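You operate a simulated robot arm through the tools that you are given. There is no shell and no other tool.

The job below is to be done with a simulated robot arm. You get a single attempt, and the scene is never put back.

## Task
Put the yellow cartridge on the free end of the stack table. Then fetch the yellow chock from the top of the purple bench and set it on the bottom shelf of the white bench. Then put two of the bent strips from the top of the purple bench on the top of the pale green bench. Then take the silver cup and put it on the black pad. Then fetch the tall steel block and set it on the bottom shelf of the white bench. Then take the nine by eighteen cover and leave it on the bottom shelf of the pale green bench. Then set the red angle stop to 30 degrees. Then take the grey strip and leave it on the top of the black bench. Then take the red cartridge and put it on the top of the black bench. Then put the yellow-banded anvil block on the top of the teal bench away on the top of the black bench. Then put the white pad on the top of the teal bench away on the top of the purple bench. The order counts. Set down upright: yellow cartridge, yellow chock, silver cup, tall steel block. The red angle stop goes to its stop.

The check looks at the end state, three seconds after you hand in, the way a careful person would. Anything else that was tipped, shoved, dropped, spilled or broken makes it a failure. A push-on lid holds only when it is set on centred and level and pressed home; a screw cap is set on level and turned clockwise until tight.

## Robot
A 7-joint arm with a three-finger gripper on a trunk, on a base that drives. Base frame: it is fixed to the floor where the robot stands at the start and does not move with it; the origin is under the middle of the robot, x ahead of it, y to its left, z up; the surface under the hand at the start is at about z = 900. Readings come in mm, degrees, newtons and seconds.
Its first joint turns from -166.0 to 166.0 degrees. Places, roughly: bent strip (10x4x4 cm) [-2100, 3700, 900]; black pad (7x7x3 cm) [-1800, 3600, 900]; bottom shelf of the pale green bench [600, 4000, 300]; bottom shelf of the white bench [-5600, 5400, 300]; free end of the stack table (16x44 cm) [720, 2200, 840]; grey strip (10x2x3 cm) [100, 5300, 900]; nine by eighteen cover [-1500, 3750, 1000]; red angle stop [-800, 5400, 1000]; red cartridge (3x3x7 cm) [0, 5500, 900]; silver cup (8x8x8 cm) [-2000, 3600, 900]; tall steel block (4x4x5 cm) [-2300, 3600, 900]; top of the black bench [-2900, 5400, 800]; top of the pale green bench [600, 4000, 900]; top of the purple bench [-1800, 3800, 900]; white pad (7x7x3 cm) [-100, 5700, 900]; yellow cartridge (3x3x7 cm) [800, 100, 900]; yellow chock (10x10x11 cm) [-2100, 4000, 900]; yellow-banded anvil block (4x4x5 cm) [0, 5700, 900]. Payload 2.69 kg.
The TCP is the grasp point between the finger pads, 29 mm short of the fingertips. In the tool frame z runs along the fingers and y along their closing line. The gripper opens to 120 mm. The gripper's body begins 78 mm behind the TCP.
Orientation is that of the tool frame in the base frame, as [roll, pitch, yaw] about the fixed x, y, z axes, in that order (R = Rz(yaw) Ry(pitch) Rx(roll)). With the fingers straight down and closing along the base's y, the tool's x points along the base's -x, its y along +y and its z along -z.

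## Interface
- The arm moves only by the tool send_rows. Its argument "series" is a list of rows, each a list of 3 entries, a list of its own where there are three numbers: the turn, a rotation vector about the base's x, y, z in units of 8 degrees (1.0 is 8 degrees), then the shift along the base's x, y, z in units of 20 mm (1.0 is 20 mm), then the opening in per cent of the stroke, from 0 (shut) to 100 (fully open). In form: [[[ax, ay, az], [x, y, z], fingers], ...]. A call has 1 to 20 rows; each row shifts and turns the commanded pose from where the row before left it. A call with a number of a shift or a turn outside -1 to 1 is refused whole. A row lasts 0.2 s, in which the tool goes at most 50 mm and 8.6 degrees; a call with a longer step from one row to the next is refused whole, and so is a gripper value outside its range. A pose out of reach is approached as far as the arm can. The call stops where the force on the tool passes 40 N (or 10 N more than at its start, if that is more) or the arm is blocked; 0.2 s more then pass. Each finger halts on what it meets, pressing with about 33 N; the grip force reading is that of the motor and also rises with nothing between the fingers. The clock runs only during rows and for 0.2 s after the last one: add rows that do not move to give the fingers time. The reply holds the time, the measured pose of the TCP, the force on the tool along the base axes, the opening and the grip force, in the units named above and with some noise, with the torque about the TCP (base axes, N m) and any sound that the robot's microphone picked up.
- Cameras (640 x 400 px; columns grow to the right, rows downward): "scene" is now at [328.2, 189, 1353.6]; the picture's right is [-0.03, -1.00, 0.00], its down [-0.50, 0.01, -0.87] and it looks along [0.87, -0.02, -0.50] (base axes); focal length 289 px, centre (320, 200). "wrist" rides on the gripper at [63, 0, -104] in the tool frame; the picture's right is [0.00, 1.00, 0.00], its down [-0.83, 0.00, -0.56] and it looks along [-0.56, 0.00, 0.83] (tool axes); focal length 275 px, centre (320, 200). There is no depth. A picture from a camera that has moved, and an enlarged one, comes with that camera's place and axes in the base frame and with its lens. The place of the scene camera against the robot may be out by one fixed shift of up to 12 mm in any direction.
- capture(camera): a new picture of that camera. The clock stands still meanwhile.
- lift_body(by): slides the trunk up (or, below 0, down) by that many mm; the arm and the scene camera ride with it, the base frame stays. It gives what a move gives, with no picture.
- base_move(legs): drives the robot by 1 to 6 legs, each [ahead, left, turn to the left] in mm, mm and degrees, along the robot's own axes; the way and the turn of a leg run together, so that a leg with both is an arc; at most 1500 mm and 180 degrees a leg. The arm and the cameras ride along, it lands a little off, and it stops where it bumps. It gives what a move gives.
- aim_head(pan, tilt): turns the head with the scene camera to pan (to the left, within 143 degrees either way) and tilt (down, from -29 to 69), counted from straight ahead of the robot. It gives what a move gives.
- inspect(camera, box): a new picture of the part [left, top, right, bottom] of that camera's present view, enlarged. The clock stands still meanwhile.
- finish_job(): hands the job in; it is judged then, once.

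Nothing tells you exact positions but the pictures and the camera data. Unless the task says otherwise, let go and move clear before handing in.

The tools are called after ">>>" as a command line: name --argument value ..., lists and objects as JSON in quotes. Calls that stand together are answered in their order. send_rows: Moves the arm, as the interface text tells. Its arguments: {"type":"object","properties":{"series":{"type":"array","items":{"type":"array"}}},"required":["series"]} The other tools are called the same way: lift_body (by) slides the trunk up or down; base_move (legs) drives the base; aim_head (pan, tilt) turns the head that bears the scene camera; capture (camera) takes a picture; inspect (camera, box) takes an enlarged picture of a part of a camera's view; finish_job () hands the job in.

At the start:

```text
time: 0.0
ee_pos: [526.8, 236.1, 1185.9]
tool_rot: [180.0, 0.0, -179.9]
contact_force: [0.8, -0.5, 0.5]
wrist_torque: [0.01, -0.01, 0.0]
width: 119.9
grip_force: 0.0
trunk travel left (down, up): [-325.0, 261.0]
robot x, y, heading: [2.5, 0.7, -0.1]
head pan, tilt: [-1.5, 29.9]
```

scene: 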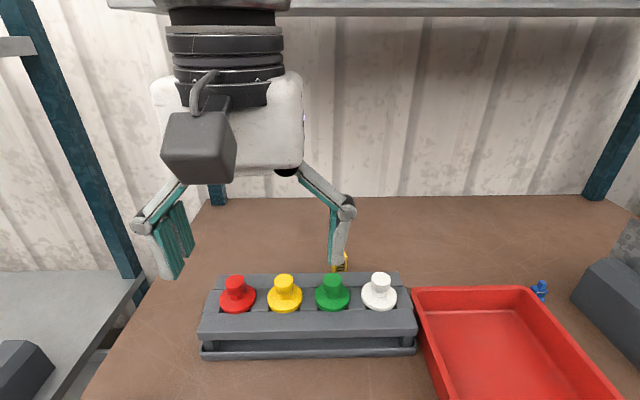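
wrist: 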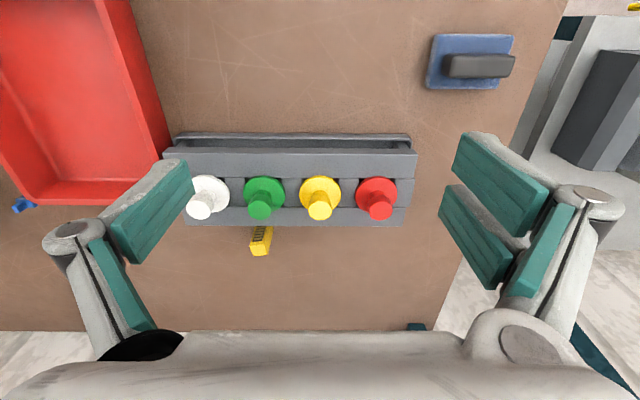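

I see a rack with four coloured knobs, a red tray and a small yellow object behind the rack, near [819, 133], which may be the yellow cartridge. I'll look closer before moving anything.

>>> inspect --camera "scene" --box '[190, 220, 430, 370]'

>>> inspect --camera "wrist" --box '[160, 120, 420, 282]'

```text
2.67 times, centred on (310, 295) of scene
camera zoom: at [328.2, 189.0, 1353.6], right [-0.03, -1.0, 0.0], down [-0.5, 0.01, -0.87], along [0.87, -0.02, -0.5], focal length 772 px, centre (347, -53)
```

zoom: 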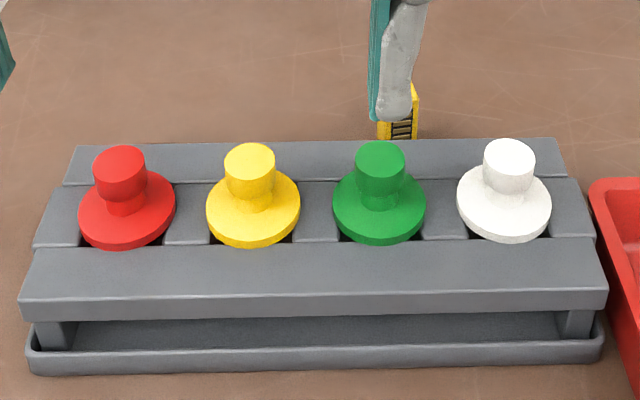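

```text
2.46 times, centred on (290, 201) of wrist
camera zoom: at [463.1, 235.1, 1289.8], right [0.0, 1.0, 0.0], down [0.83, 0.0, 0.56], along [0.56, 0.0, -0.83], focal length 678 px, centre (394, 198)
```

zoom: 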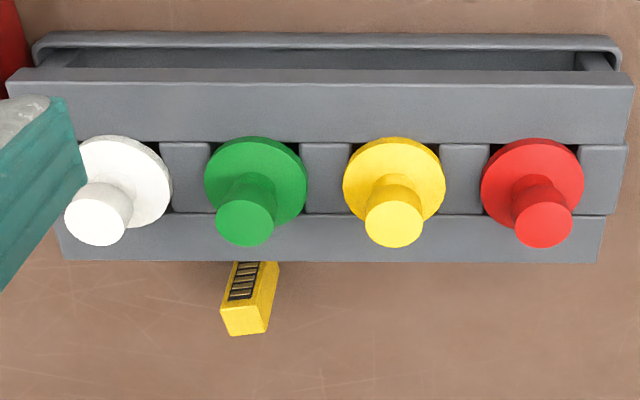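

The yellow cartridge stands behind the rack at about [777, 140], with its top near z = 970. I'll bring the hand above it and look again.

>>> send_rows --series '[[[0, 0, 0], [1, -0.4, -0.2], 100], [[0, 0, 0], [1, -0.4, -0.2], 100], [[0, 0, 0], [1, -0.4, -0.2], 100], [[0, 0, 0], [1, -0.4, -0.2], 100], [[0, 0, 0], [1, -0.4, -0.2], 100], [[0, 0, 0], [1, -0.4, -0.2], 100], [[0, 0, 0], [1, -0.4, -0.2], 100], [[0, 0, 0], [1, -0.4, -0.2], 100], [[0, 0, 0], [1, -0.4, -0.2], 100], [[0, 0, 0], [1, -0.4, -0.2], 100], [[0, 0, 0], [1, -0.4, -0.2], 100], [[0, 0, 0], [1, -0.4, -0.2], 100]]'

>>> capture --camera "wrist"

>>> capture --camera "scene"

```text
time: 2.6
ee_pos: [767.8, 139.9, 1139.3]
tool_rot: [-180.0, 0.0, -180.0]
contact_force: [0.0, 0.5, 0.0]
wrist_torque: [0.04, -0.03, -0.03]
width: 120.2
grip_force: 0.1
trunk travel left (down, up): [-325.0, 261.0]
robot x, y, heading: [-6.0, -0.6, -0.0]
head pan, tilt: [-1.5, 29.9]
```

```text
taken
camera wrist: at [703.6, 139.1, 1242.1], right [0.0, 1.0, 0.0], down [0.83, 0.0, 0.56], along [0.56, 0.0, -0.83], focal length 275 px, centre (320, 200)
```

wrist: 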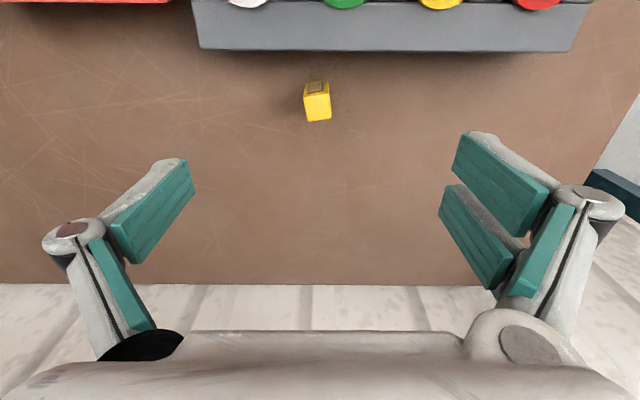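

```text
taken
camera scene: at [328.0, 189.0, 1353.7], right [-0.03, -1.0, 0.0], down [-0.5, 0.01, -0.87], along [0.87, -0.02, -0.5], focal length 289 px, centre (320, 200)
```

scene: 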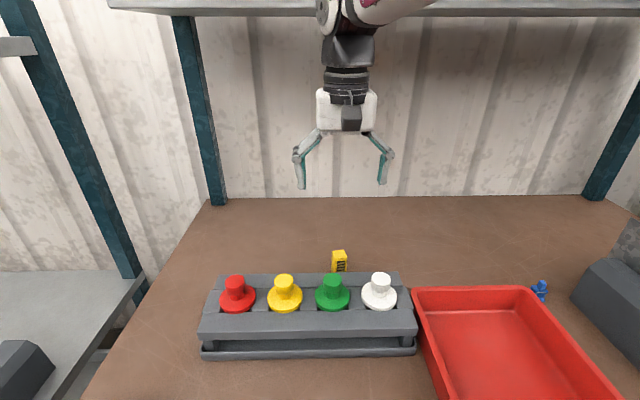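

>>> inspect --camera "wrist" --box '[270, 60, 366, 120]'

>>> inspect --camera "scene" --box '[292, 230, 388, 290]'

```text
6.67 times, centred on (318, 90) of wrist
camera zoom: at [703.6, 139.1, 1242.1], right [0.0, 1.0, 0.0], down [0.83, 0.0, 0.56], along [0.56, 0.0, -0.83], focal length 1835 px, centre (333, 933)
```

zoom: 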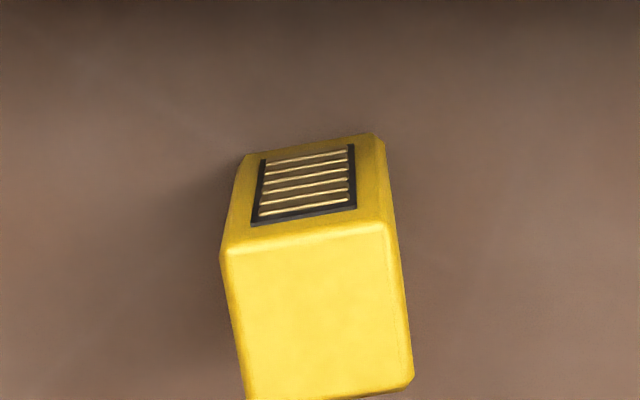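

```text
6.67 times, centred on (340, 260) of scene
camera zoom: at [328.0, 189.0, 1353.7], right [-0.03, -1.0, 0.0], down [-0.5, 0.01, -0.87], along [0.87, -0.02, -0.5], focal length 1929 px, centre (187, -200)
```

zoom: 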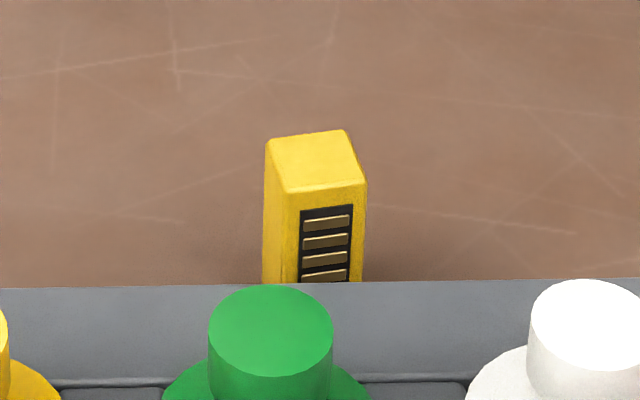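

The cartridge's top is at about [778, 137] and it is turned about 7 degrees. I'll turn the hand to match, descend and grip.

>>> send_rows --series '[[[0, 0, 0.92], [0.55, -0.15, -0.5], 70], [[0, 0, 0], [0, 0, -1], 70], [[0, 0, 0], [0, 0, -1], 70], [[0, 0, 0], [0, 0, -1], 70], [[0, 0, 0], [0, 0, -1], 70], [[0, 0, 0], [0, 0, -1], 70], [[0, 0, 0], [0, 0, -1], 70], [[0, 0, 0], [0, 0, -1], 70]]'

>>> capture --camera "wrist"

>>> capture --camera "scene"

```text
time: 4.4
ee_pos: [777.4, 137.6, 988.3]
tool_rot: [179.9, 0.0, -172.8]
contact_force: [-0.1, 0.1, 0.0]
wrist_torque: [0.0, 0.01, 0.01]
width: 83.9
grip_force: 0.1
trunk travel left (down, up): [-325.0, 261.0]
robot x, y, heading: [-1.8, -0.9, -0.1]
head pan, tilt: [-1.5, 29.9]
```

```text
taken
camera wrist: at [714.3, 128.4, 1092.0], right [-0.13, 0.99, 0.0], down [0.82, 0.11, 0.56], along [0.55, 0.07, -0.83], focal length 275 px, centre (320, 200)
```

wrist: 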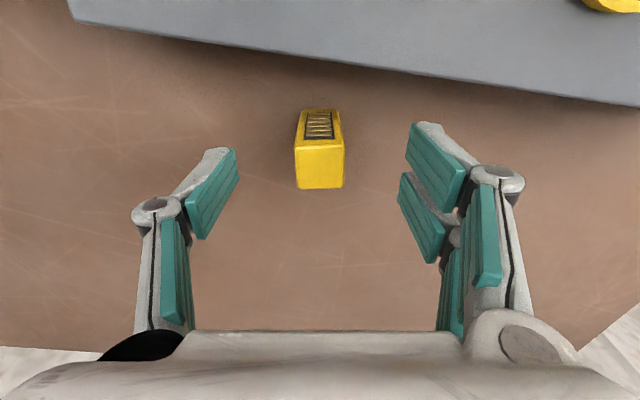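

```text
taken
camera scene: at [328.1, 188.9, 1353.7], right [-0.03, -1.0, 0.0], down [-0.5, 0.01, -0.87], along [0.87, -0.02, -0.5], focal length 289 px, centre (320, 200)
```

scene: 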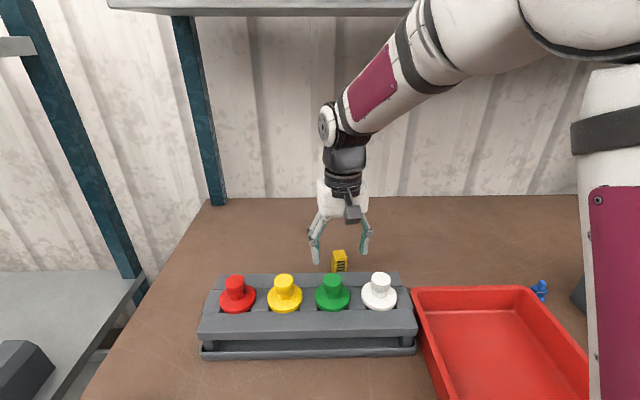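

>>> send_rows --series '[[[0, 0, 0], [0, 0, -1], 60], [[0, 0, 0], [0, 0, -1], 60], [[0, 0, 0], [0, 0, -0.15], 60], [[0, 0, 0], [0, 0, 0], 0], [[0, 0, 0], [0, 0, 0], 0], [[0, 0, 0], [0, 0, 0], 0], [[0, 0, 0], [0, 0, 0], 0]]'

>>> capture --camera "wrist"

```text
time: 6.0
ee_pos: [777.0, 135.1, 946.0]
tool_rot: [180.0, 0.0, -172.6]
contact_force: [0.5, -0.3, -0.9]
wrist_torque: [0.02, 0.03, 0.0]
width: 25.0
grip_force: 32.8
trunk travel left (down, up): [-325.0, 261.0]
robot x, y, heading: [1.3, -0.0, -0.0]
head pan, tilt: [-1.5, 29.9]
```

```text
taken
camera wrist: at [714.4, 127.9, 1049.2], right [-0.13, 0.99, 0.0], down [0.82, 0.11, 0.56], along [0.55, 0.07, -0.83], focal length 275 px, centre (320, 200)
```

wrist: 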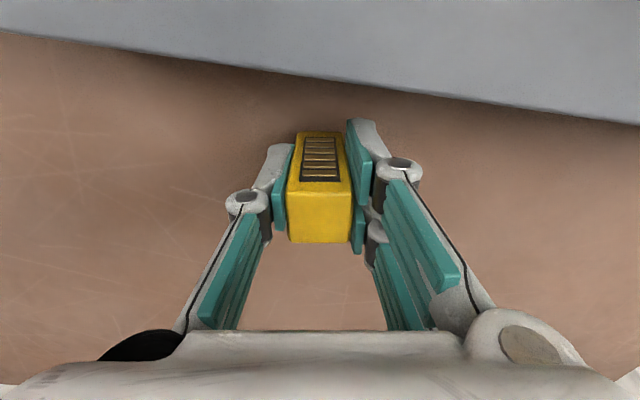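

The cartridge is held at 25 mm width. I'll lift it straight up, retract and then look round for the way to the stack table.

>>> send_rows --series '[[[0, 0, 0], [0, 0, 1], 0], [[0, 0, 0], [0, 0, 1], 0], [[0, 0, 0], [0, 0, 1], 0], [[0, 0, 0], [0, 0, 1], 0], [[0, 0, 0], [0, 0, 1], 0], [[0, 0, 0], [0, 0, 1], 0], [[0, 0, 0], [0, 0, 1], 0], [[0, 0, 0], [0, 0, 1], 0], [[0, 0, 0], [0, 0, 1], 0], [[0, 0, 0], [-1, 0.3, 0.4], 0], [[0, 0, 0], [-1, 0.3, 0.4], 0], [[0, 0, 0], [-1, 0.3, 0.4], 0], [[0, 0, 0], [-1, 0.3, 0.4], 0], [[0, 0, 0], [-1, 0.3, 0.4], 0], [[0, 0, 0], [-1, 0.3, 0], 0], [[0, 0, 0], [-1, 0.3, 0], 0], [[0, 0, 0], [-1, 0.3, 0], 0], [[0, 0, 0], [-1, 0.3, 0], 0], [[0, 0, 0], [-1, 0.3, 0], 0]]'

>>> aim_head --pan 60 --tilt 20

>>> capture --camera "scene"

>>> aim_head --pan 120 --tilt 20

>>> capture --camera "scene"

>>> capture --camera "wrist"

```text
time: 10.0
ee_pos: [578.2, 195.8, 1166.4]
tool_rot: [-179.9, 0.0, -172.7]
contact_force: [-0.2, 0.2, -0.1]
wrist_torque: [0.01, 0.02, 0.02]
width: 25.0
grip_force: 32.9
trunk travel left (down, up): [-325.0, 261.0]
robot x, y, heading: [-1.8, 1.1, 0.0]
head pan, tilt: [-1.5, 29.9]
```

```text
time: 11.3
ee_pos: [578.0, 195.6, 1165.9]
tool_rot: [180.0, 0.0, -172.6]
contact_force: [0.1, -0.3, -1.2]
wrist_torque: [0.01, -0.02, 0.0]
width: 25.0
grip_force: 32.5
trunk travel left (down, up): [-325.0, 261.0]
robot x, y, heading: [2.1, 0.7, 0.2]
head pan, tilt: [60.0, 20.0]
```

```text
taken
camera scene: at [284.4, 272.0, 1369.5], right [0.87, -0.5, 0.0], down [-0.17, -0.3, -0.94], along [0.47, 0.81, -0.34], focal length 289 px, centre (320, 200)
```

scene: 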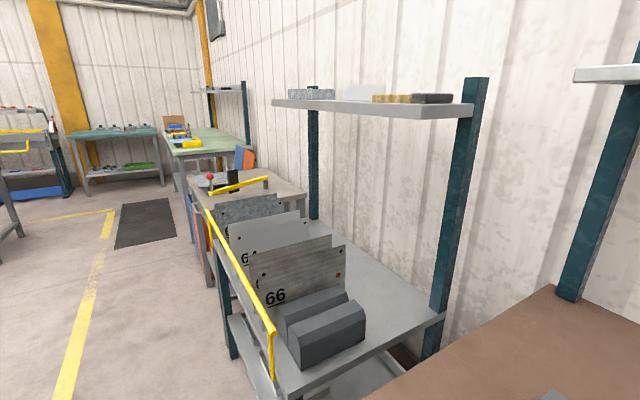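

```text
time: 12.6
ee_pos: [577.7, 196.3, 1165.3]
tool_rot: [-180.0, 0.1, -172.7]
contact_force: [-0.3, 0.7, 0.0]
wrist_torque: [0.01, 0.02, -0.02]
width: 25.0
grip_force: 33.4
trunk travel left (down, up): [-325.0, 261.0]
robot x, y, heading: [0.3, -1.0, 0.0]
head pan, tilt: [120.0, 20.0]
```

```text
taken
camera scene: at [191.3, 272.0, 1369.5], right [0.87, 0.5, 0.0], down [0.17, -0.3, -0.94], along [-0.47, 0.81, -0.34], focal length 289 px, centre (320, 200)
```

scene: 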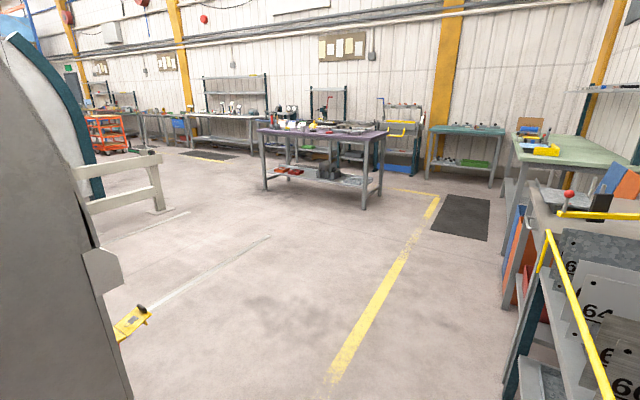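

```text
taken
camera wrist: at [514.9, 188.1, 1269.1], right [-0.13, 0.99, 0.0], down [0.82, 0.11, 0.56], along [0.55, 0.07, -0.83], focal length 275 px, centre (320, 200)
```

wrist: 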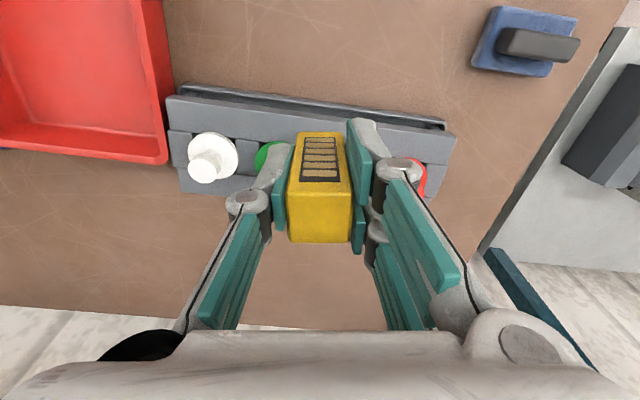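

I can see a row of benches along the wall. The plate rack is next to me, and the table after it is probably the stack table, with the pale green bench beyond. I'll look further round before driving.

>>> aim_head --pan 143 --tilt 35

>>> capture --camera "scene"

>>> aim_head --pan 85 --tilt 45

>>> capture --camera "scene"

>>> aim_head --pan 75 --tilt 15

>>> inspect --camera "scene" --box '[220, 100, 540, 300]'

```text
time: 13.5
ee_pos: [577.3, 196.7, 1165.6]
tool_rot: [-180.0, 0.0, -172.7]
contact_force: [0.6, -0.3, -0.9]
wrist_torque: [-0.02, -0.05, -0.02]
width: 25.0
grip_force: 33.2
trunk travel left (down, up): [-325.0, 261.0]
robot x, y, heading: [1.7, 1.3, 0.3]
head pan, tilt: [143.0, 35.0]
```

```text
taken
camera scene: at [167.5, 244.4, 1345.7], right [0.6, 0.8, 0.0], down [0.46, -0.35, -0.82], along [-0.65, 0.49, -0.57], focal length 289 px, centre (320, 200)
```

scene: 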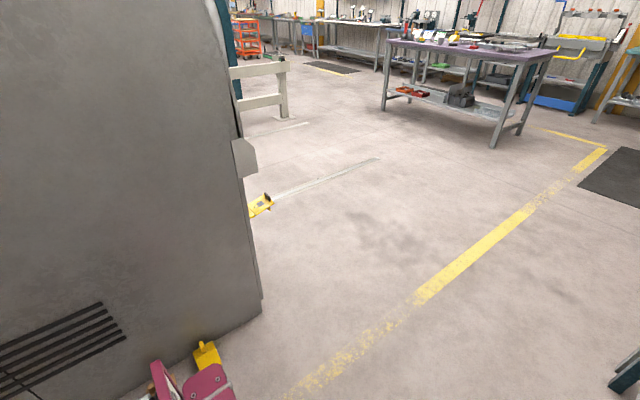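

```text
time: 14.8
ee_pos: [577.5, 195.7, 1164.7]
tool_rot: [179.9, 0.0, -172.6]
contact_force: [-0.7, 0.4, -0.9]
wrist_torque: [-0.03, 0.01, 0.03]
width: 25.1
grip_force: 32.8
trunk travel left (down, up): [-325.0, 261.0]
robot x, y, heading: [0.1, 1.8, -0.0]
head pan, tilt: [85.0, 45.0]
```

```text
taken
camera scene: at [244.8, 272.4, 1330.8], right [1.0, -0.09, 0.0], down [-0.06, -0.7, -0.71], along [0.06, 0.7, -0.71], focal length 289 px, centre (320, 200)
```

scene: 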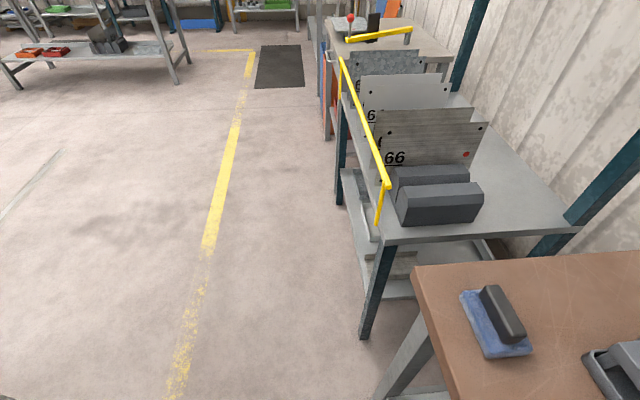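

```text
time: 15.7
ee_pos: [578.5, 196.8, 1166.2]
tool_rot: [180.0, 0.0, -172.6]
contact_force: [-0.1, 0.8, 0.2]
wrist_torque: [0.01, 0.02, 0.01]
width: 25.1
grip_force: 32.8
trunk travel left (down, up): [-325.0, 261.0]
robot x, y, heading: [-2.1, 1.0, -0.0]
head pan, tilt: [75.0, 15.0]
```

```text
2.00 times, centred on (380, 200) of scene
camera zoom: at [261.9, 281.6, 1377.6], right [0.97, -0.26, 0.0], down [-0.07, -0.25, -0.97], along [0.25, 0.93, -0.26], focal length 579 px, centre (200, 200)
```

zoom: 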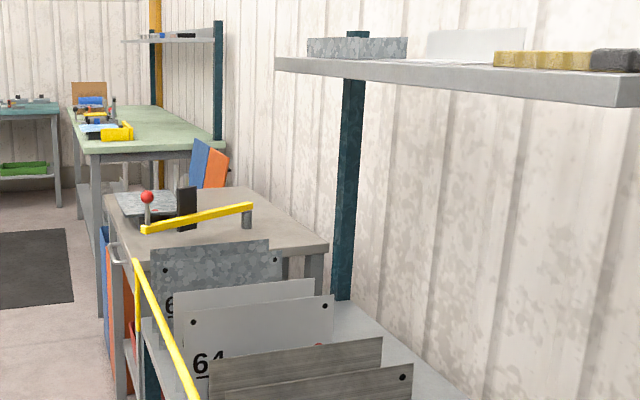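

A tall cabinet is close behind at about x = -800. The way to the left is clear for x below 390, so I'll back up 250 mm and then drive left to stand before the stack table.

>>> base_move --legs '[[-250, 0, 0], [0, 1000, 0], [0, 1000, 0]]'

>>> aim_head --pan 0 --tilt 35

>>> capture --camera "scene"

>>> aim_head --pan 45 --tilt 30

>>> capture --camera "scene"

```text
time: 17.4
ee_pos: [362.7, 197.3, 1165.4]
tool_rot: [180.0, 0.0, -172.6]
contact_force: [-0.4, 0.6, -1.1]
wrist_torque: [0.0, 0.0, 0.02]
width: 25.2
grip_force: 32.5
trunk travel left (down, up): [-325.0, 261.0]
robot x, y, heading: [-213.0, 1.0, 0.2]
head pan, tilt: [75.0, 15.0]
stopped in leg 1: the robot was blocked; the commanded pose is now the measured one
```

```text
time: 18.9
ee_pos: [362.3, 197.9, 1164.6]
tool_rot: [180.0, 0.0, -172.6]
contact_force: [0.6, -0.4, -0.5]
wrist_torque: [0.0, -0.01, -0.01]
width: 25.1
grip_force: 32.9
trunk travel left (down, up): [-325.0, 261.0]
robot x, y, heading: [-213.4, -1.0, 0.1]
head pan, tilt: [0.0, 35.0]
```

```text
taken
camera scene: at [110.1, 191.7, 1345.7], right [0.0, -1.0, 0.0], down [-0.57, 0.0, -0.82], along [0.82, 0.0, -0.57], focal length 289 px, centre (320, 200)
```

scene: 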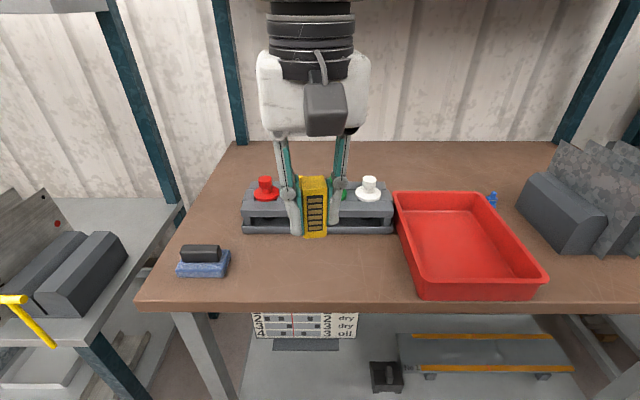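

```text
time: 20.0
ee_pos: [362.4, 197.7, 1165.6]
tool_rot: [180.0, 0.0, -172.7]
contact_force: [1.3, 0.4, 0.5]
wrist_torque: [0.0, 0.01, 0.01]
width: 25.2
grip_force: 32.8
trunk travel left (down, up): [-325.0, 261.0]
robot x, y, heading: [-216.5, 1.6, 0.1]
head pan, tilt: [45.0, 30.0]
```

```text
taken
camera scene: at [86.0, 255.5, 1353.4], right [0.71, -0.71, 0.0], down [-0.35, -0.35, -0.87], along [0.61, 0.61, -0.5], focal length 289 px, centre (320, 200)
```

scene: 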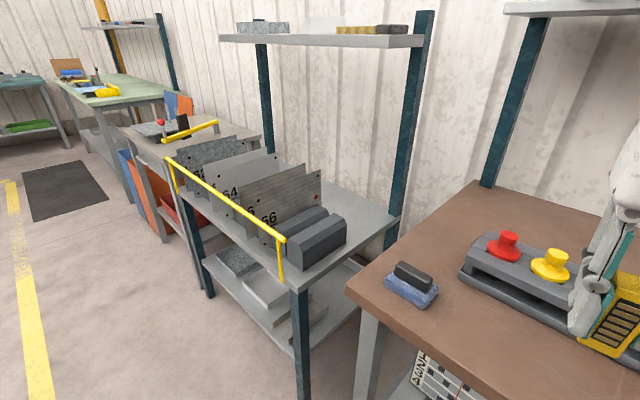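

I bumped the cabinet behind at x = -214, so I'll ease forward a little and then drive left.

>>> base_move --legs '[[60, 0, 0], [0, 1000, 0], [0, 1000, 0]]'

>>> aim_head --pan 0 --tilt 35

>>> capture --camera "scene"

>>> aim_head --pan -120 --tilt 25

>>> capture --camera "scene"

```text
time: 30.5
ee_pos: [433.9, 2189.8, 1165.4]
tool_rot: [-180.0, 0.2, -173.2]
contact_force: [0.5, 0.3, 0.0]
wrist_torque: [-0.01, 0.0, -0.04]
width: 24.8
grip_force: 32.8
trunk travel left (down, up): [-325.0, 261.0]
robot x, y, heading: [-143.1, 2002.2, -0.5]
head pan, tilt: [45.0, 30.0]
```

```text
time: 31.6
ee_pos: [434.3, 2191.1, 1166.5]
tool_rot: [180.0, 0.0, -173.1]
contact_force: [-0.1, 0.5, -1.2]
wrist_torque: [-0.02, 0.01, 0.03]
width: 25.1
grip_force: 32.9
trunk travel left (down, up): [-325.0, 261.0]
robot x, y, heading: [-143.3, 1999.7, -0.5]
head pan, tilt: [0.0, 35.0]
```

```text
taken
camera scene: at [183.1, 2187.7, 1345.6], right [-0.01, -1.0, 0.0], down [-0.57, 0.0, -0.82], along [0.82, -0.01, -0.57], focal length 289 px, centre (320, 200)
```

scene: 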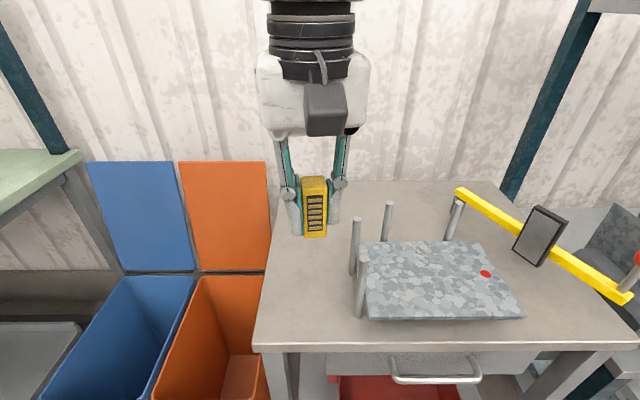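

```text
time: 33.6
ee_pos: [434.2, 2191.6, 1166.0]
tool_rot: [-180.0, 0.0, -173.1]
contact_force: [-0.2, -0.2, -1.0]
wrist_torque: [0.04, -0.01, -0.01]
width: 25.3
grip_force: 32.8
trunk travel left (down, up): [-325.0, 261.0]
robot x, y, heading: [-142.3, 2000.7, -0.6]
head pan, tilt: [-120.0, 25.0]
```

```text
taken
camera scene: at [48.3, 2109.1, 1361.4], right [-0.86, 0.51, 0.0], down [0.21, 0.36, -0.91], along [-0.46, -0.78, -0.42], focal length 289 px, centre (320, 200)
```

scene: 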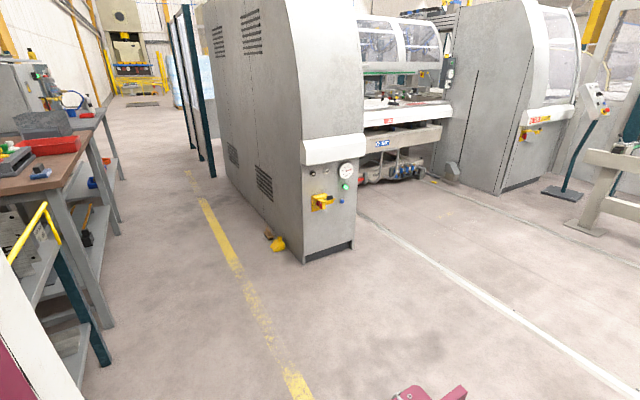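

This is the stack table: a plate between posts on the right, and free space on the left around [720, 2195, 840]. I'll take the cartridge there at height, then lower it.

>>> send_rows --series '[[[0, 0, 0], [1, 0, 0], 0], [[0, 0, 0], [1, 0, 0], 0], [[0, 0, 0], [1, 0, 0], 0], [[0, 0, 0], [1, 0, 0], 0], [[0, 0, 0], [1, 0, 0], 0], [[0, 0, 0], [1, 0, 0], 0], [[0, 0, 0], [1, 0, -0.5], 0], [[0, 0, 0], [1, 0, -0.5], 0], [[0, 0, 0], [1, 0, -0.5], 0], [[0, 0, 0], [1, 0, -0.5], 0], [[0, 0, 0], [1, 0, -0.5], 0], [[0, 0, 0], [1, 0, -0.5], 0], [[0, 0, 0], [1, 0, -0.5], 0], [[0, 0, 0], [1, 0, -0.5], 0], [[0, 0, 0], [0, 0.2, -1], 0], [[0, 0, 0], [0, 0, -1], 0], [[0, 0, 0], [0, 0, -1], 0]]'

>>> aim_head --pan 0 --tilt 35

>>> capture --camera "scene"

>>> capture --camera "wrist"

```text
time: 37.2
ee_pos: [715.1, 2194.5, 1025.7]
tool_rot: [179.9, 0.1, -173.2]
contact_force: [0.3, -0.6, 0.3]
wrist_torque: [-0.02, -0.02, 0.01]
width: 25.5
grip_force: 33.6
trunk travel left (down, up): [-325.0, 261.0]
robot x, y, heading: [-143.8, 2003.1, -0.7]
head pan, tilt: [-120.0, 25.0]
```

```text
time: 39.2
ee_pos: [715.9, 2194.6, 1025.7]
tool_rot: [-180.0, 0.0, -173.2]
contact_force: [0.9, -0.2, 0.4]
wrist_torque: [0.0, 0.0, 0.01]
width: 24.6
grip_force: 33.1
trunk travel left (down, up): [-325.0, 261.0]
robot x, y, heading: [-144.3, 1999.5, -0.6]
head pan, tilt: [0.0, 35.0]
```

```text
taken
camera scene: at [183.2, 2187.6, 1345.6], right [-0.01, -1.0, 0.0], down [-0.57, 0.01, -0.82], along [0.82, -0.01, -0.57], focal length 289 px, centre (320, 200)
```

scene: 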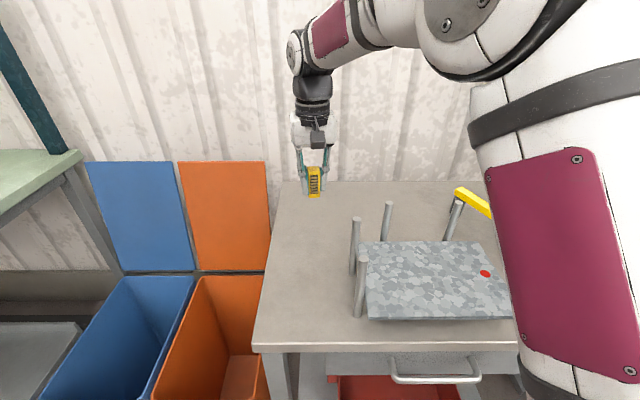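

```text
taken
camera wrist: at [652.5, 2186.5, 1129.2], right [-0.12, 0.99, 0.0], down [0.82, 0.1, 0.56], along [0.55, 0.07, -0.83], focal length 275 px, centre (320, 200)
```

wrist: 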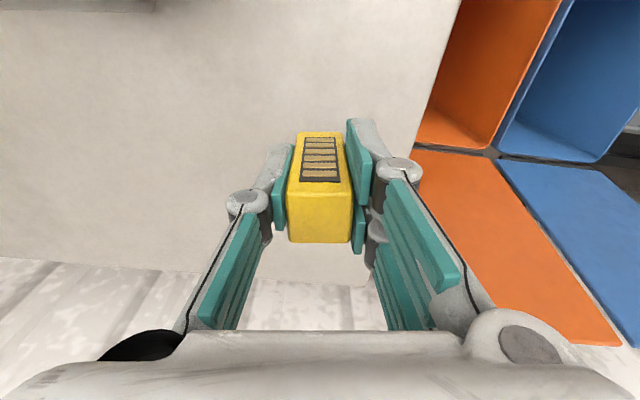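

>>> send_rows --series '[[[0, 0, 0], [0, 0, -1], 0], [[0, 0, 0], [0, 0, -1], 0], [[0, 0, 0], [0, 0, -1], 0], [[0, 0, 0], [0, 0, -1], 0], [[0, 0, 0], [0, 0, -1], 0], [[0, 0, 0], [0, 0, -1], 0], [[0, 0, 0], [0, 0, -0.5], 0], [[0, 0, 0], [0, 0, -0.3], 0], [[0, 0, 0], [0, 0, 0], 0]]'

>>> inspect --camera "scene" --box '[260, 150, 380, 250]'

```text
time: 41.2
ee_pos: [715.9, 2194.3, 892.4]
tool_rot: [-180.0, 0.3, -173.2]
contact_force: [1.2, -1.5, 24.8]
wrist_torque: [-0.05, -0.07, 0.04]
width: 25.4
grip_force: 32.6
trunk travel left (down, up): [-325.0, 261.0]
robot x, y, heading: [-143.2, 1999.4, -0.6]
head pan, tilt: [0.0, 35.0]
```

```text
4.00 times, centred on (320, 200) of scene
camera zoom: at [182.2, 2187.4, 1346.0], right [-0.01, -1.0, 0.0], down [-0.57, 0.01, -0.82], along [0.82, -0.01, -0.57], focal length 1158 px, centre (320, 200)
```

zoom: 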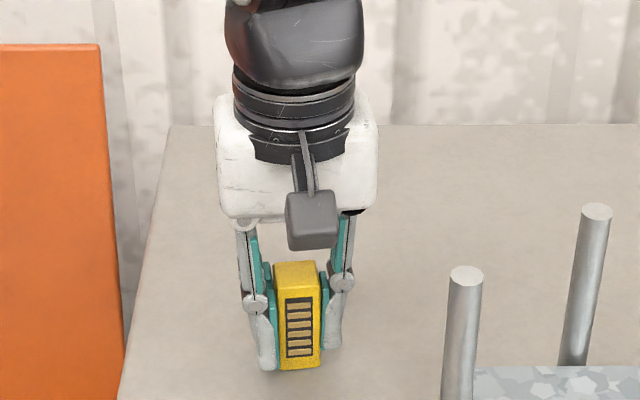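

It is touching the table at 25 N. I'll ease up about 4.5 mm and let go.

>>> send_rows --series '[[[0, 0, 0], [0, 0, 0.22], 0], [[0, 0, 0], [0, 0, 0], 0]]'

```text
time: 41.8
ee_pos: [713.5, 2194.7, 893.7]
tool_rot: [-180.0, -0.3, -173.0]
contact_force: [0.7, 0.2, 0.2]
wrist_torque: [0.01, 0.02, 0.03]
width: 25.1
grip_force: 33.2
trunk travel left (down, up): [-325.0, 261.0]
robot x, y, heading: [-147.5, 2001.3, -0.7]
head pan, tilt: [0.0, 35.0]
```

>>> send_rows --series '[[[0, 0, 0], [0, 0, -0.04], 24], [[0, 0, 0], [0, 0, 0], 30], [[0, 0, 0], [0, 0, 0], 50], [[0, 0, 0], [0, 0, 0], 50], [[0, 0, 0], [0, 0, 0.5], 50], [[0, 0, 0], [0, 0, 1], 50], [[0, 0, 0], [0, 0, 1], 50], [[0, 0, 0], [0, 0, 1], 50], [[0, 0, 0], [0, 0, 1], 50], [[0, 0, 0], [0, 0, 1], 50], [[0, 0, 0], [0, 0, 1], 50], [[0, 0, 0], [0, 0, 1], 50], [[0, 0, 0], [0, 0, 1], 50]]'

>>> inspect --camera "scene" --box '[240, 150, 400, 250]'

>>> capture --camera "wrist"

```text
time: 44.6
ee_pos: [715.1, 2194.7, 1062.4]
tool_rot: [179.9, -0.1, -173.2]
contact_force: [0.1, 0.3, -1.0]
wrist_torque: [0.0, -0.02, 0.01]
width: 60.2
grip_force: 0.0
trunk travel left (down, up): [-325.0, 261.0]
robot x, y, heading: [-146.7, 2002.5, -0.5]
head pan, tilt: [0.0, 35.0]
```

```text
4.00 times, centred on (320, 200) of scene
camera zoom: at [183.2, 2187.7, 1345.6], right [-0.01, -1.0, 0.0], down [-0.57, 0.01, -0.82], along [0.82, -0.01, -0.57], focal length 1158 px, centre (320, 200)
```

zoom: 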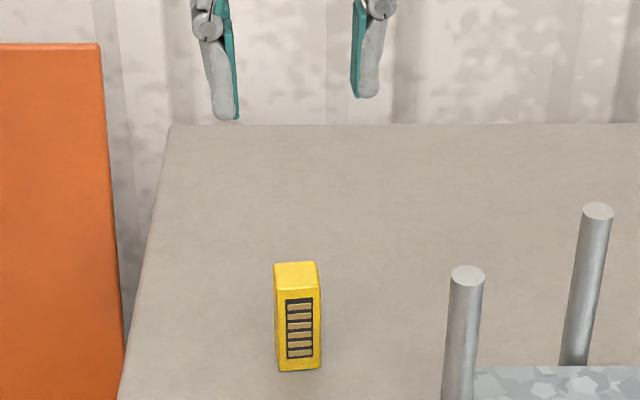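

```text
taken
camera wrist: at [651.8, 2186.8, 1167.0], right [-0.12, 0.99, 0.0], down [0.83, 0.1, 0.56], along [0.55, 0.07, -0.83], focal length 275 px, centre (320, 200)
```

wrist: 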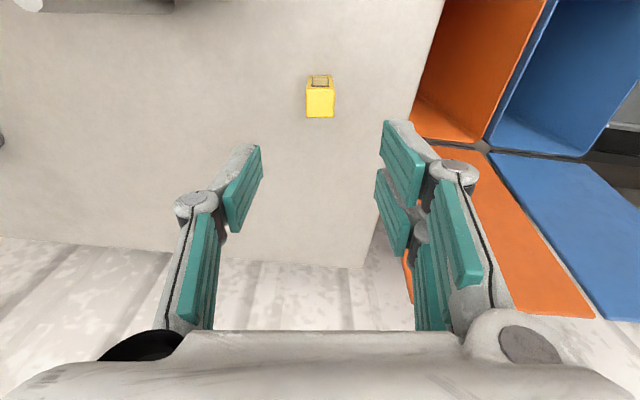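

The yellow cartridge stands upright on the free end. Next I'll retract the arm, back off and drive to the south side of the purple bench island.

>>> send_rows --series '[[[0, 0, 0], [-1, 0, 0.6], 50], [[0, 0, 0], [-1, 0, 0.6], 50], [[0, 0, 0], [-1, 0, 0.6], 50], [[0, 0, 0], [-1, 0, 0.6], 50], [[0, 0, 0], [-1, 0, 0.6], 50], [[0, 0, 0], [-1, 0, 0.6], 50], [[0, 0, 0], [-1, 0, 0.6], 50], [[0, 0, 0], [-1, 0, 0.6], 50], [[0, 0, 0], [-1, 0, 0.6], 50], [[0, 0, 0], [-1, 0, 0.6], 50], [[0, 0, 0], [-1, 0, 0], 50], [[0, 0, 0], [-1, 0, 0], 50], [[0, 0, 0], [-1, 0, 0], 50], [[0, 0, -0.85], [-1, 0, 0], 50]]'

>>> base_move --legs '[[-400, 0, 0], [0, 800, 0], [0, 0, 90], [0, 1300, 0]]'

>>> capture --camera "scene"

```text
time: 47.6
ee_pos: [435.0, 2194.3, 1183.6]
tool_rot: [180.0, 0.1, 180.0]
contact_force: [0.6, -0.1, 0.0]
wrist_torque: [0.02, 0.04, 0.02]
width: 59.8
grip_force: 0.1
trunk travel left (down, up): [-325.0, 261.0]
robot x, y, heading: [-147.9, 2000.5, -0.7]
head pan, tilt: [0.0, 35.0]
```

```text
time: 64.0
ee_pos: [-2039.6, 3381.6, 1183.2]
tool_rot: [179.9, 0.0, -89.2]
contact_force: [-0.1, 0.8, 0.2]
wrist_torque: [0.0, 0.02, 0.0]
width: 60.0
grip_force: 0.1
trunk travel left (down, up): [-325.0, 261.0]
robot x, y, heading: [-1836.3, 2806.7, 90.4]
head pan, tilt: [0.0, 35.0]
```

```text
taken
camera scene: at [-2034.2, 3137.1, 1345.6], right [1.0, 0.01, 0.0], down [0.0, -0.57, -0.82], along [-0.01, 0.82, -0.57], focal length 289 px, centre (320, 200)
```

scene: 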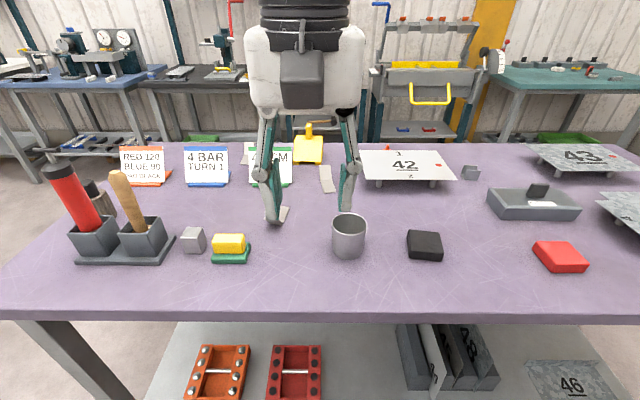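

Good view of the purple bench: steel block, cup, black pad, plates, signs and something yellow at the back. I'll lift the hand out of the way and look in detail.

>>> send_rows --series '[[[0, 0, 0], [1, -0.2, 0.5], 50], [[0, 0, 0], [1, -0.2, 0.5], 50], [[0, 0, 0], [1, -0.2, 0.5], 50], [[0, 0, 0], [1, -0.2, 0.5], 50], [[0, 0, 0], [1, -0.2, 0.5], 50], [[0, 0, 0], [1, -0.2, 0.5], 50], [[0, 0, 0], [1, 0, 0.5], 50], [[0, 0, 0], [1, 0, 0.5], 50], [[0, 0, 0], [1, 0, 0.5], 50], [[0, 0, 0], [1, 0, 0.5], 50], [[0, 0, 0], [1, 0, 0.5], 50], [[0, 0, 0], [1, 0, 0.5], 50], [[0, 0, 0], [1, 0, 0.5], 50], [[0, 0, 0], [1, 0, 0.5], 50], [[0, 0, 0], [1, 0, 0.5], 50], [[0, 0, 0], [1, 0, 0.5], 50], [[0, 0, 0], [1, 0, 0.5], 50], [[0, 0, 0], [1, 0, 0.5], 50]]'

>>> inspect --camera "scene" --box '[40, 100, 360, 300]'

>>> inspect --camera "scene" --box '[320, 100, 640, 300]'

>>> inspect --camera "scene" --box '[180, 110, 360, 222]'

```text
time: 67.8
ee_pos: [-1679.6, 3357.1, 1363.1]
tool_rot: [180.0, -0.1, -89.0]
contact_force: [-0.1, 0.1, 0.9]
wrist_torque: [0.02, 0.03, -0.02]
width: 60.0
grip_force: 0.0
trunk travel left (down, up): [-325.0, 261.0]
robot x, y, heading: [-1833.7, 2806.2, 90.3]
head pan, tilt: [0.0, 35.0]
```

```text
2.00 times, centred on (200, 200) of scene
camera zoom: at [-2034.4, 3137.0, 1345.6], right [1.0, 0.01, 0.0], down [0.0, -0.57, -0.82], along [-0.01, 0.82, -0.57], focal length 579 px, centre (560, 200)
```

zoom: 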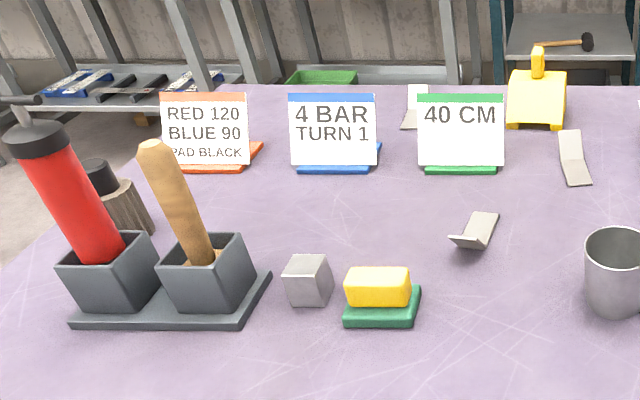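

```text
2.00 times, centred on (480, 200) of scene
camera zoom: at [-2034.4, 3137.0, 1345.6], right [1.0, 0.01, 0.0], down [0.0, -0.57, -0.82], along [-0.01, 0.82, -0.57], focal length 579 px, centre (0, 200)
```

zoom: 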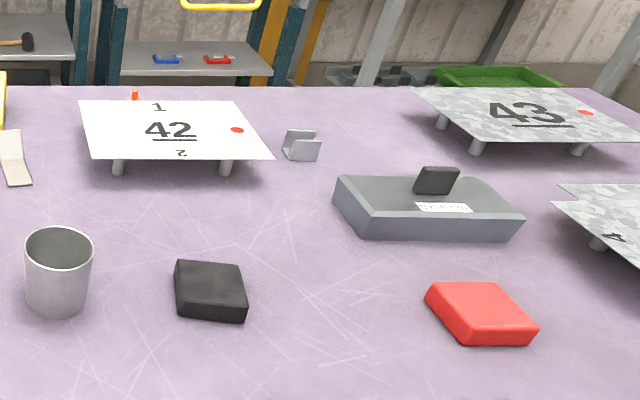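

```text
3.56 times, centred on (270, 166) of scene
camera zoom: at [-2034.4, 3137.0, 1345.6], right [1.0, 0.01, 0.0], down [0.0, -0.57, -0.82], along [-0.01, 0.82, -0.57], focal length 1029 px, centre (498, 321)
```

zoom: 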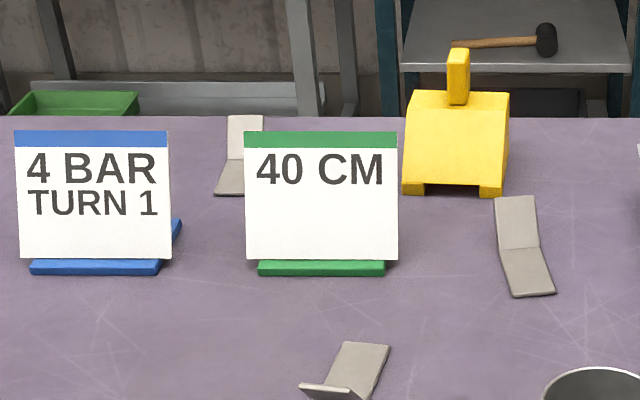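

The chock is the yellow piece at about [-2089, 4040], too far back to reach from the south side. I'll check my own footprint and the space north of the bench before choosing where to stand.

>>> aim_head --pan 0 --tilt 69

>>> capture --camera "scene"

>>> aim_head --pan 110 --tilt 60

>>> capture --camera "scene"

>>> aim_head --pan 143 --tilt 60

>>> capture --camera "scene"

>>> aim_head --pan 0 --tilt 15

>>> capture --camera "scene"

>>> aim_head --pan 50 --tilt 20

>>> capture --camera "scene"

```text
time: 68.8
ee_pos: [-1679.3, 3357.1, 1362.7]
tool_rot: [180.0, 0.0, -89.1]
contact_force: [0.1, -0.1, -0.8]
wrist_torque: [0.01, -0.03, 0.0]
width: 60.1
grip_force: 0.1
trunk travel left (down, up): [-325.0, 261.0]
robot x, y, heading: [-1835.0, 2803.3, 90.4]
head pan, tilt: [0.0, 68.8]
```

```text
taken
camera scene: at [-2034.0, 3105.0, 1302.0], right [1.0, 0.01, 0.0], down [0.01, -0.93, -0.36], along [0.0, 0.36, -0.93], focal length 289 px, centre (320, 200)
```

scene: 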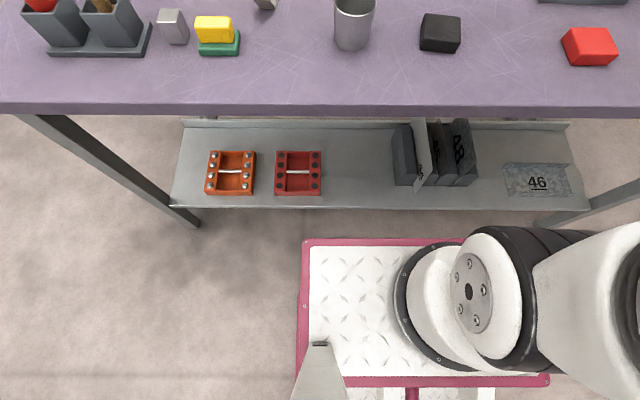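

```text
time: 70.6
ee_pos: [-1678.8, 3356.3, 1362.6]
tool_rot: [180.0, 0.0, -89.2]
contact_force: [-0.8, 0.1, -0.1]
wrist_torque: [0.0, 0.01, -0.02]
width: 59.8
grip_force: 0.0
trunk travel left (down, up): [-325.0, 261.0]
robot x, y, heading: [-1835.3, 2805.5, 90.5]
head pan, tilt: [110.0, 60.0]
```

```text
taken
camera scene: at [-2096.1, 3025.9, 1311.3], right [-0.35, 0.94, 0.0], down [0.81, 0.3, -0.5], along [-0.47, -0.17, -0.87], focal length 289 px, centre (320, 200)
```

scene: 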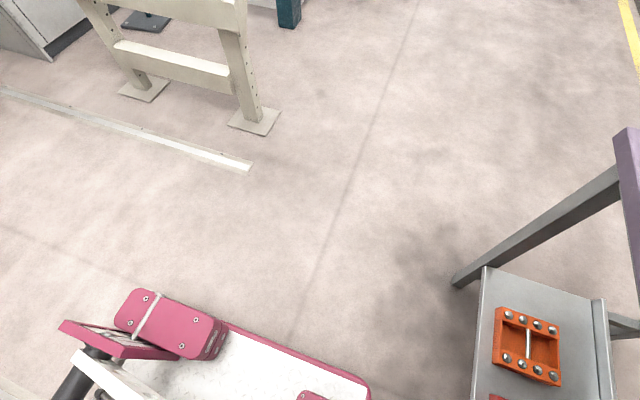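

```text
time: 71.6
ee_pos: [-1678.6, 3356.9, 1362.2]
tool_rot: [179.9, 0.1, -89.1]
contact_force: [-0.1, -0.6, 0.3]
wrist_torque: [0.02, 0.0, 0.0]
width: 60.0
grip_force: 0.1
trunk travel left (down, up): [-325.0, 261.0]
robot x, y, heading: [-1834.7, 2805.4, 90.4]
head pan, tilt: [143.0, 60.0]
```

```text
taken
camera scene: at [-2073.4, 2995.6, 1311.4], right [-0.8, 0.6, 0.0], down [0.52, 0.69, -0.5], along [-0.3, -0.4, -0.87], focal length 289 px, centre (320, 200)
```

scene: 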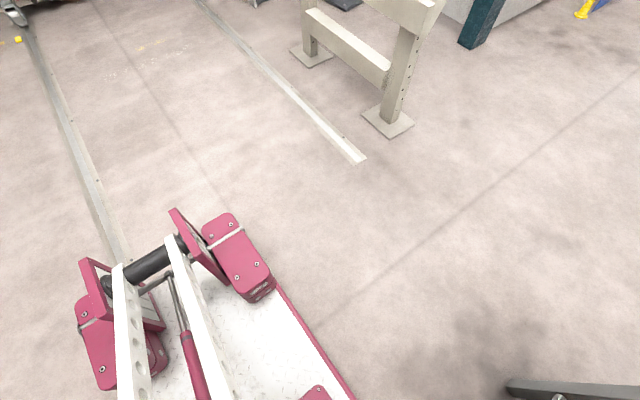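

```text
time: 73.9
ee_pos: [-1679.6, 3357.4, 1363.9]
tool_rot: [-180.0, -0.1, -89.1]
contact_force: [0.3, -0.3, 0.1]
wrist_torque: [0.01, 0.01, -0.03]
width: 60.1
grip_force: 0.0
trunk travel left (down, up): [-325.0, 261.0]
robot x, y, heading: [-1832.1, 2805.2, 90.5]
head pan, tilt: [0.0, 15.0]
```

```text
taken
camera scene: at [-2034.3, 3142.4, 1377.6], right [1.0, 0.01, 0.0], down [0.0, -0.26, -0.97], along [-0.01, 0.97, -0.26], focal length 289 px, centre (320, 200)
```

scene: 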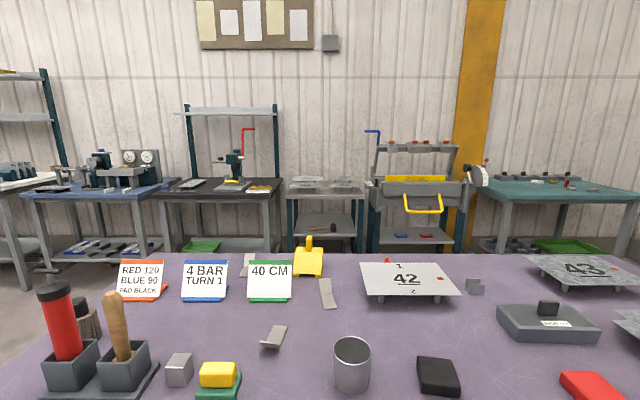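

```text
time: 75.0
ee_pos: [-1679.5, 3357.5, 1361.8]
tool_rot: [-180.0, 0.1, -89.2]
contact_force: [-1.3, 0.1, 0.5]
wrist_torque: [0.01, -0.01, -0.01]
width: 60.2
grip_force: 0.0
trunk travel left (down, up): [-325.0, 261.0]
robot x, y, heading: [-1831.2, 2803.6, 90.6]
head pan, tilt: [50.0, 20.0]
```

```text
taken
camera scene: at [-2105.3, 3108.5, 1369.5], right [0.64, 0.77, 0.0], down [0.26, -0.22, -0.94], along [-0.72, 0.6, -0.34], focal length 289 px, centre (320, 200)
```

scene: 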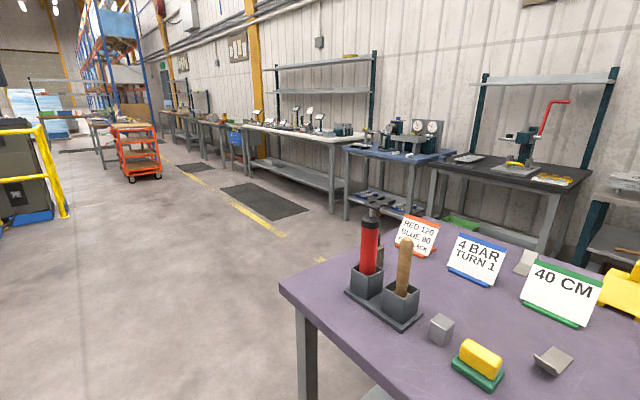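

The robot's base is low and long in front, about 550 mm, and it goes under the benches, as it did at the start bench. I'll move closer on the south side, in line with the chock, and then look at it with the wrist camera.

>>> base_move --legs '[[0, 256, -0.5], [190, 0, 0]]'

>>> aim_head --pan 0 --tilt 30

>>> capture --camera "scene"

>>> inspect --camera "scene" --box '[260, 80, 460, 205]'

```text
time: 78.0
ee_pos: [-1929.1, 3548.4, 1363.1]
tool_rot: [-180.0, 0.0, -89.5]
contact_force: [0.3, -0.5, -0.3]
wrist_torque: [0.0, 0.02, -0.04]
width: 59.9
grip_force: 0.2
trunk travel left (down, up): [-325.0, 261.0]
robot x, y, heading: [-2089.9, 2993.0, 90.2]
head pan, tilt: [50.0, 20.0]
```

```text
time: 79.2
ee_pos: [-1929.2, 3547.6, 1362.2]
tool_rot: [180.0, 0.0, -89.5]
contact_force: [0.5, 0.9, 0.0]
wrist_torque: [-0.02, -0.02, 0.02]
width: 59.9
grip_force: 0.1
trunk travel left (down, up): [-325.0, 261.0]
robot x, y, heading: [-2088.3, 2995.2, 90.1]
head pan, tilt: [0.0, 30.0]
```

```text
taken
camera scene: at [-2285.2, 3332.3, 1353.5], right [1.0, 0.0, 0.0], down [0.0, -0.5, -0.87], along [0.0, 0.87, -0.5], focal length 289 px, centre (320, 200)
```

scene: 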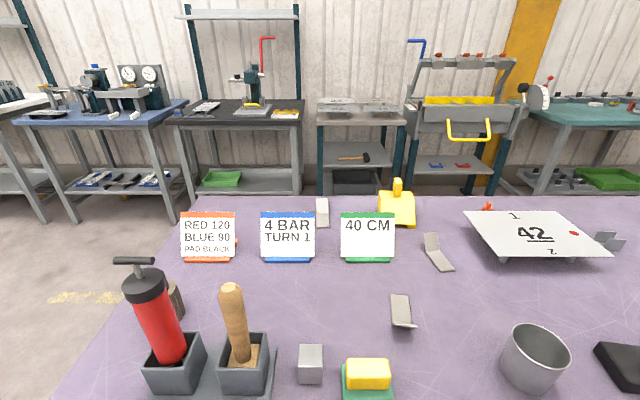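

```text
3.20 times, centred on (360, 142) of scene
camera zoom: at [-2285.2, 3332.3, 1353.5], right [1.0, 0.0, 0.0], down [0.0, -0.5, -0.87], along [0.0, 0.87, -0.5], focal length 926 px, centre (192, 384)
```

zoom: 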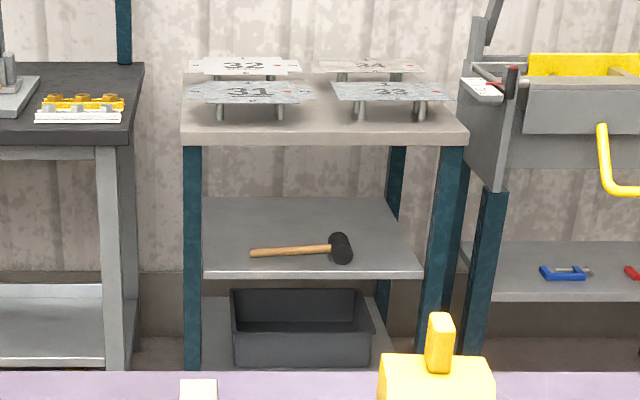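

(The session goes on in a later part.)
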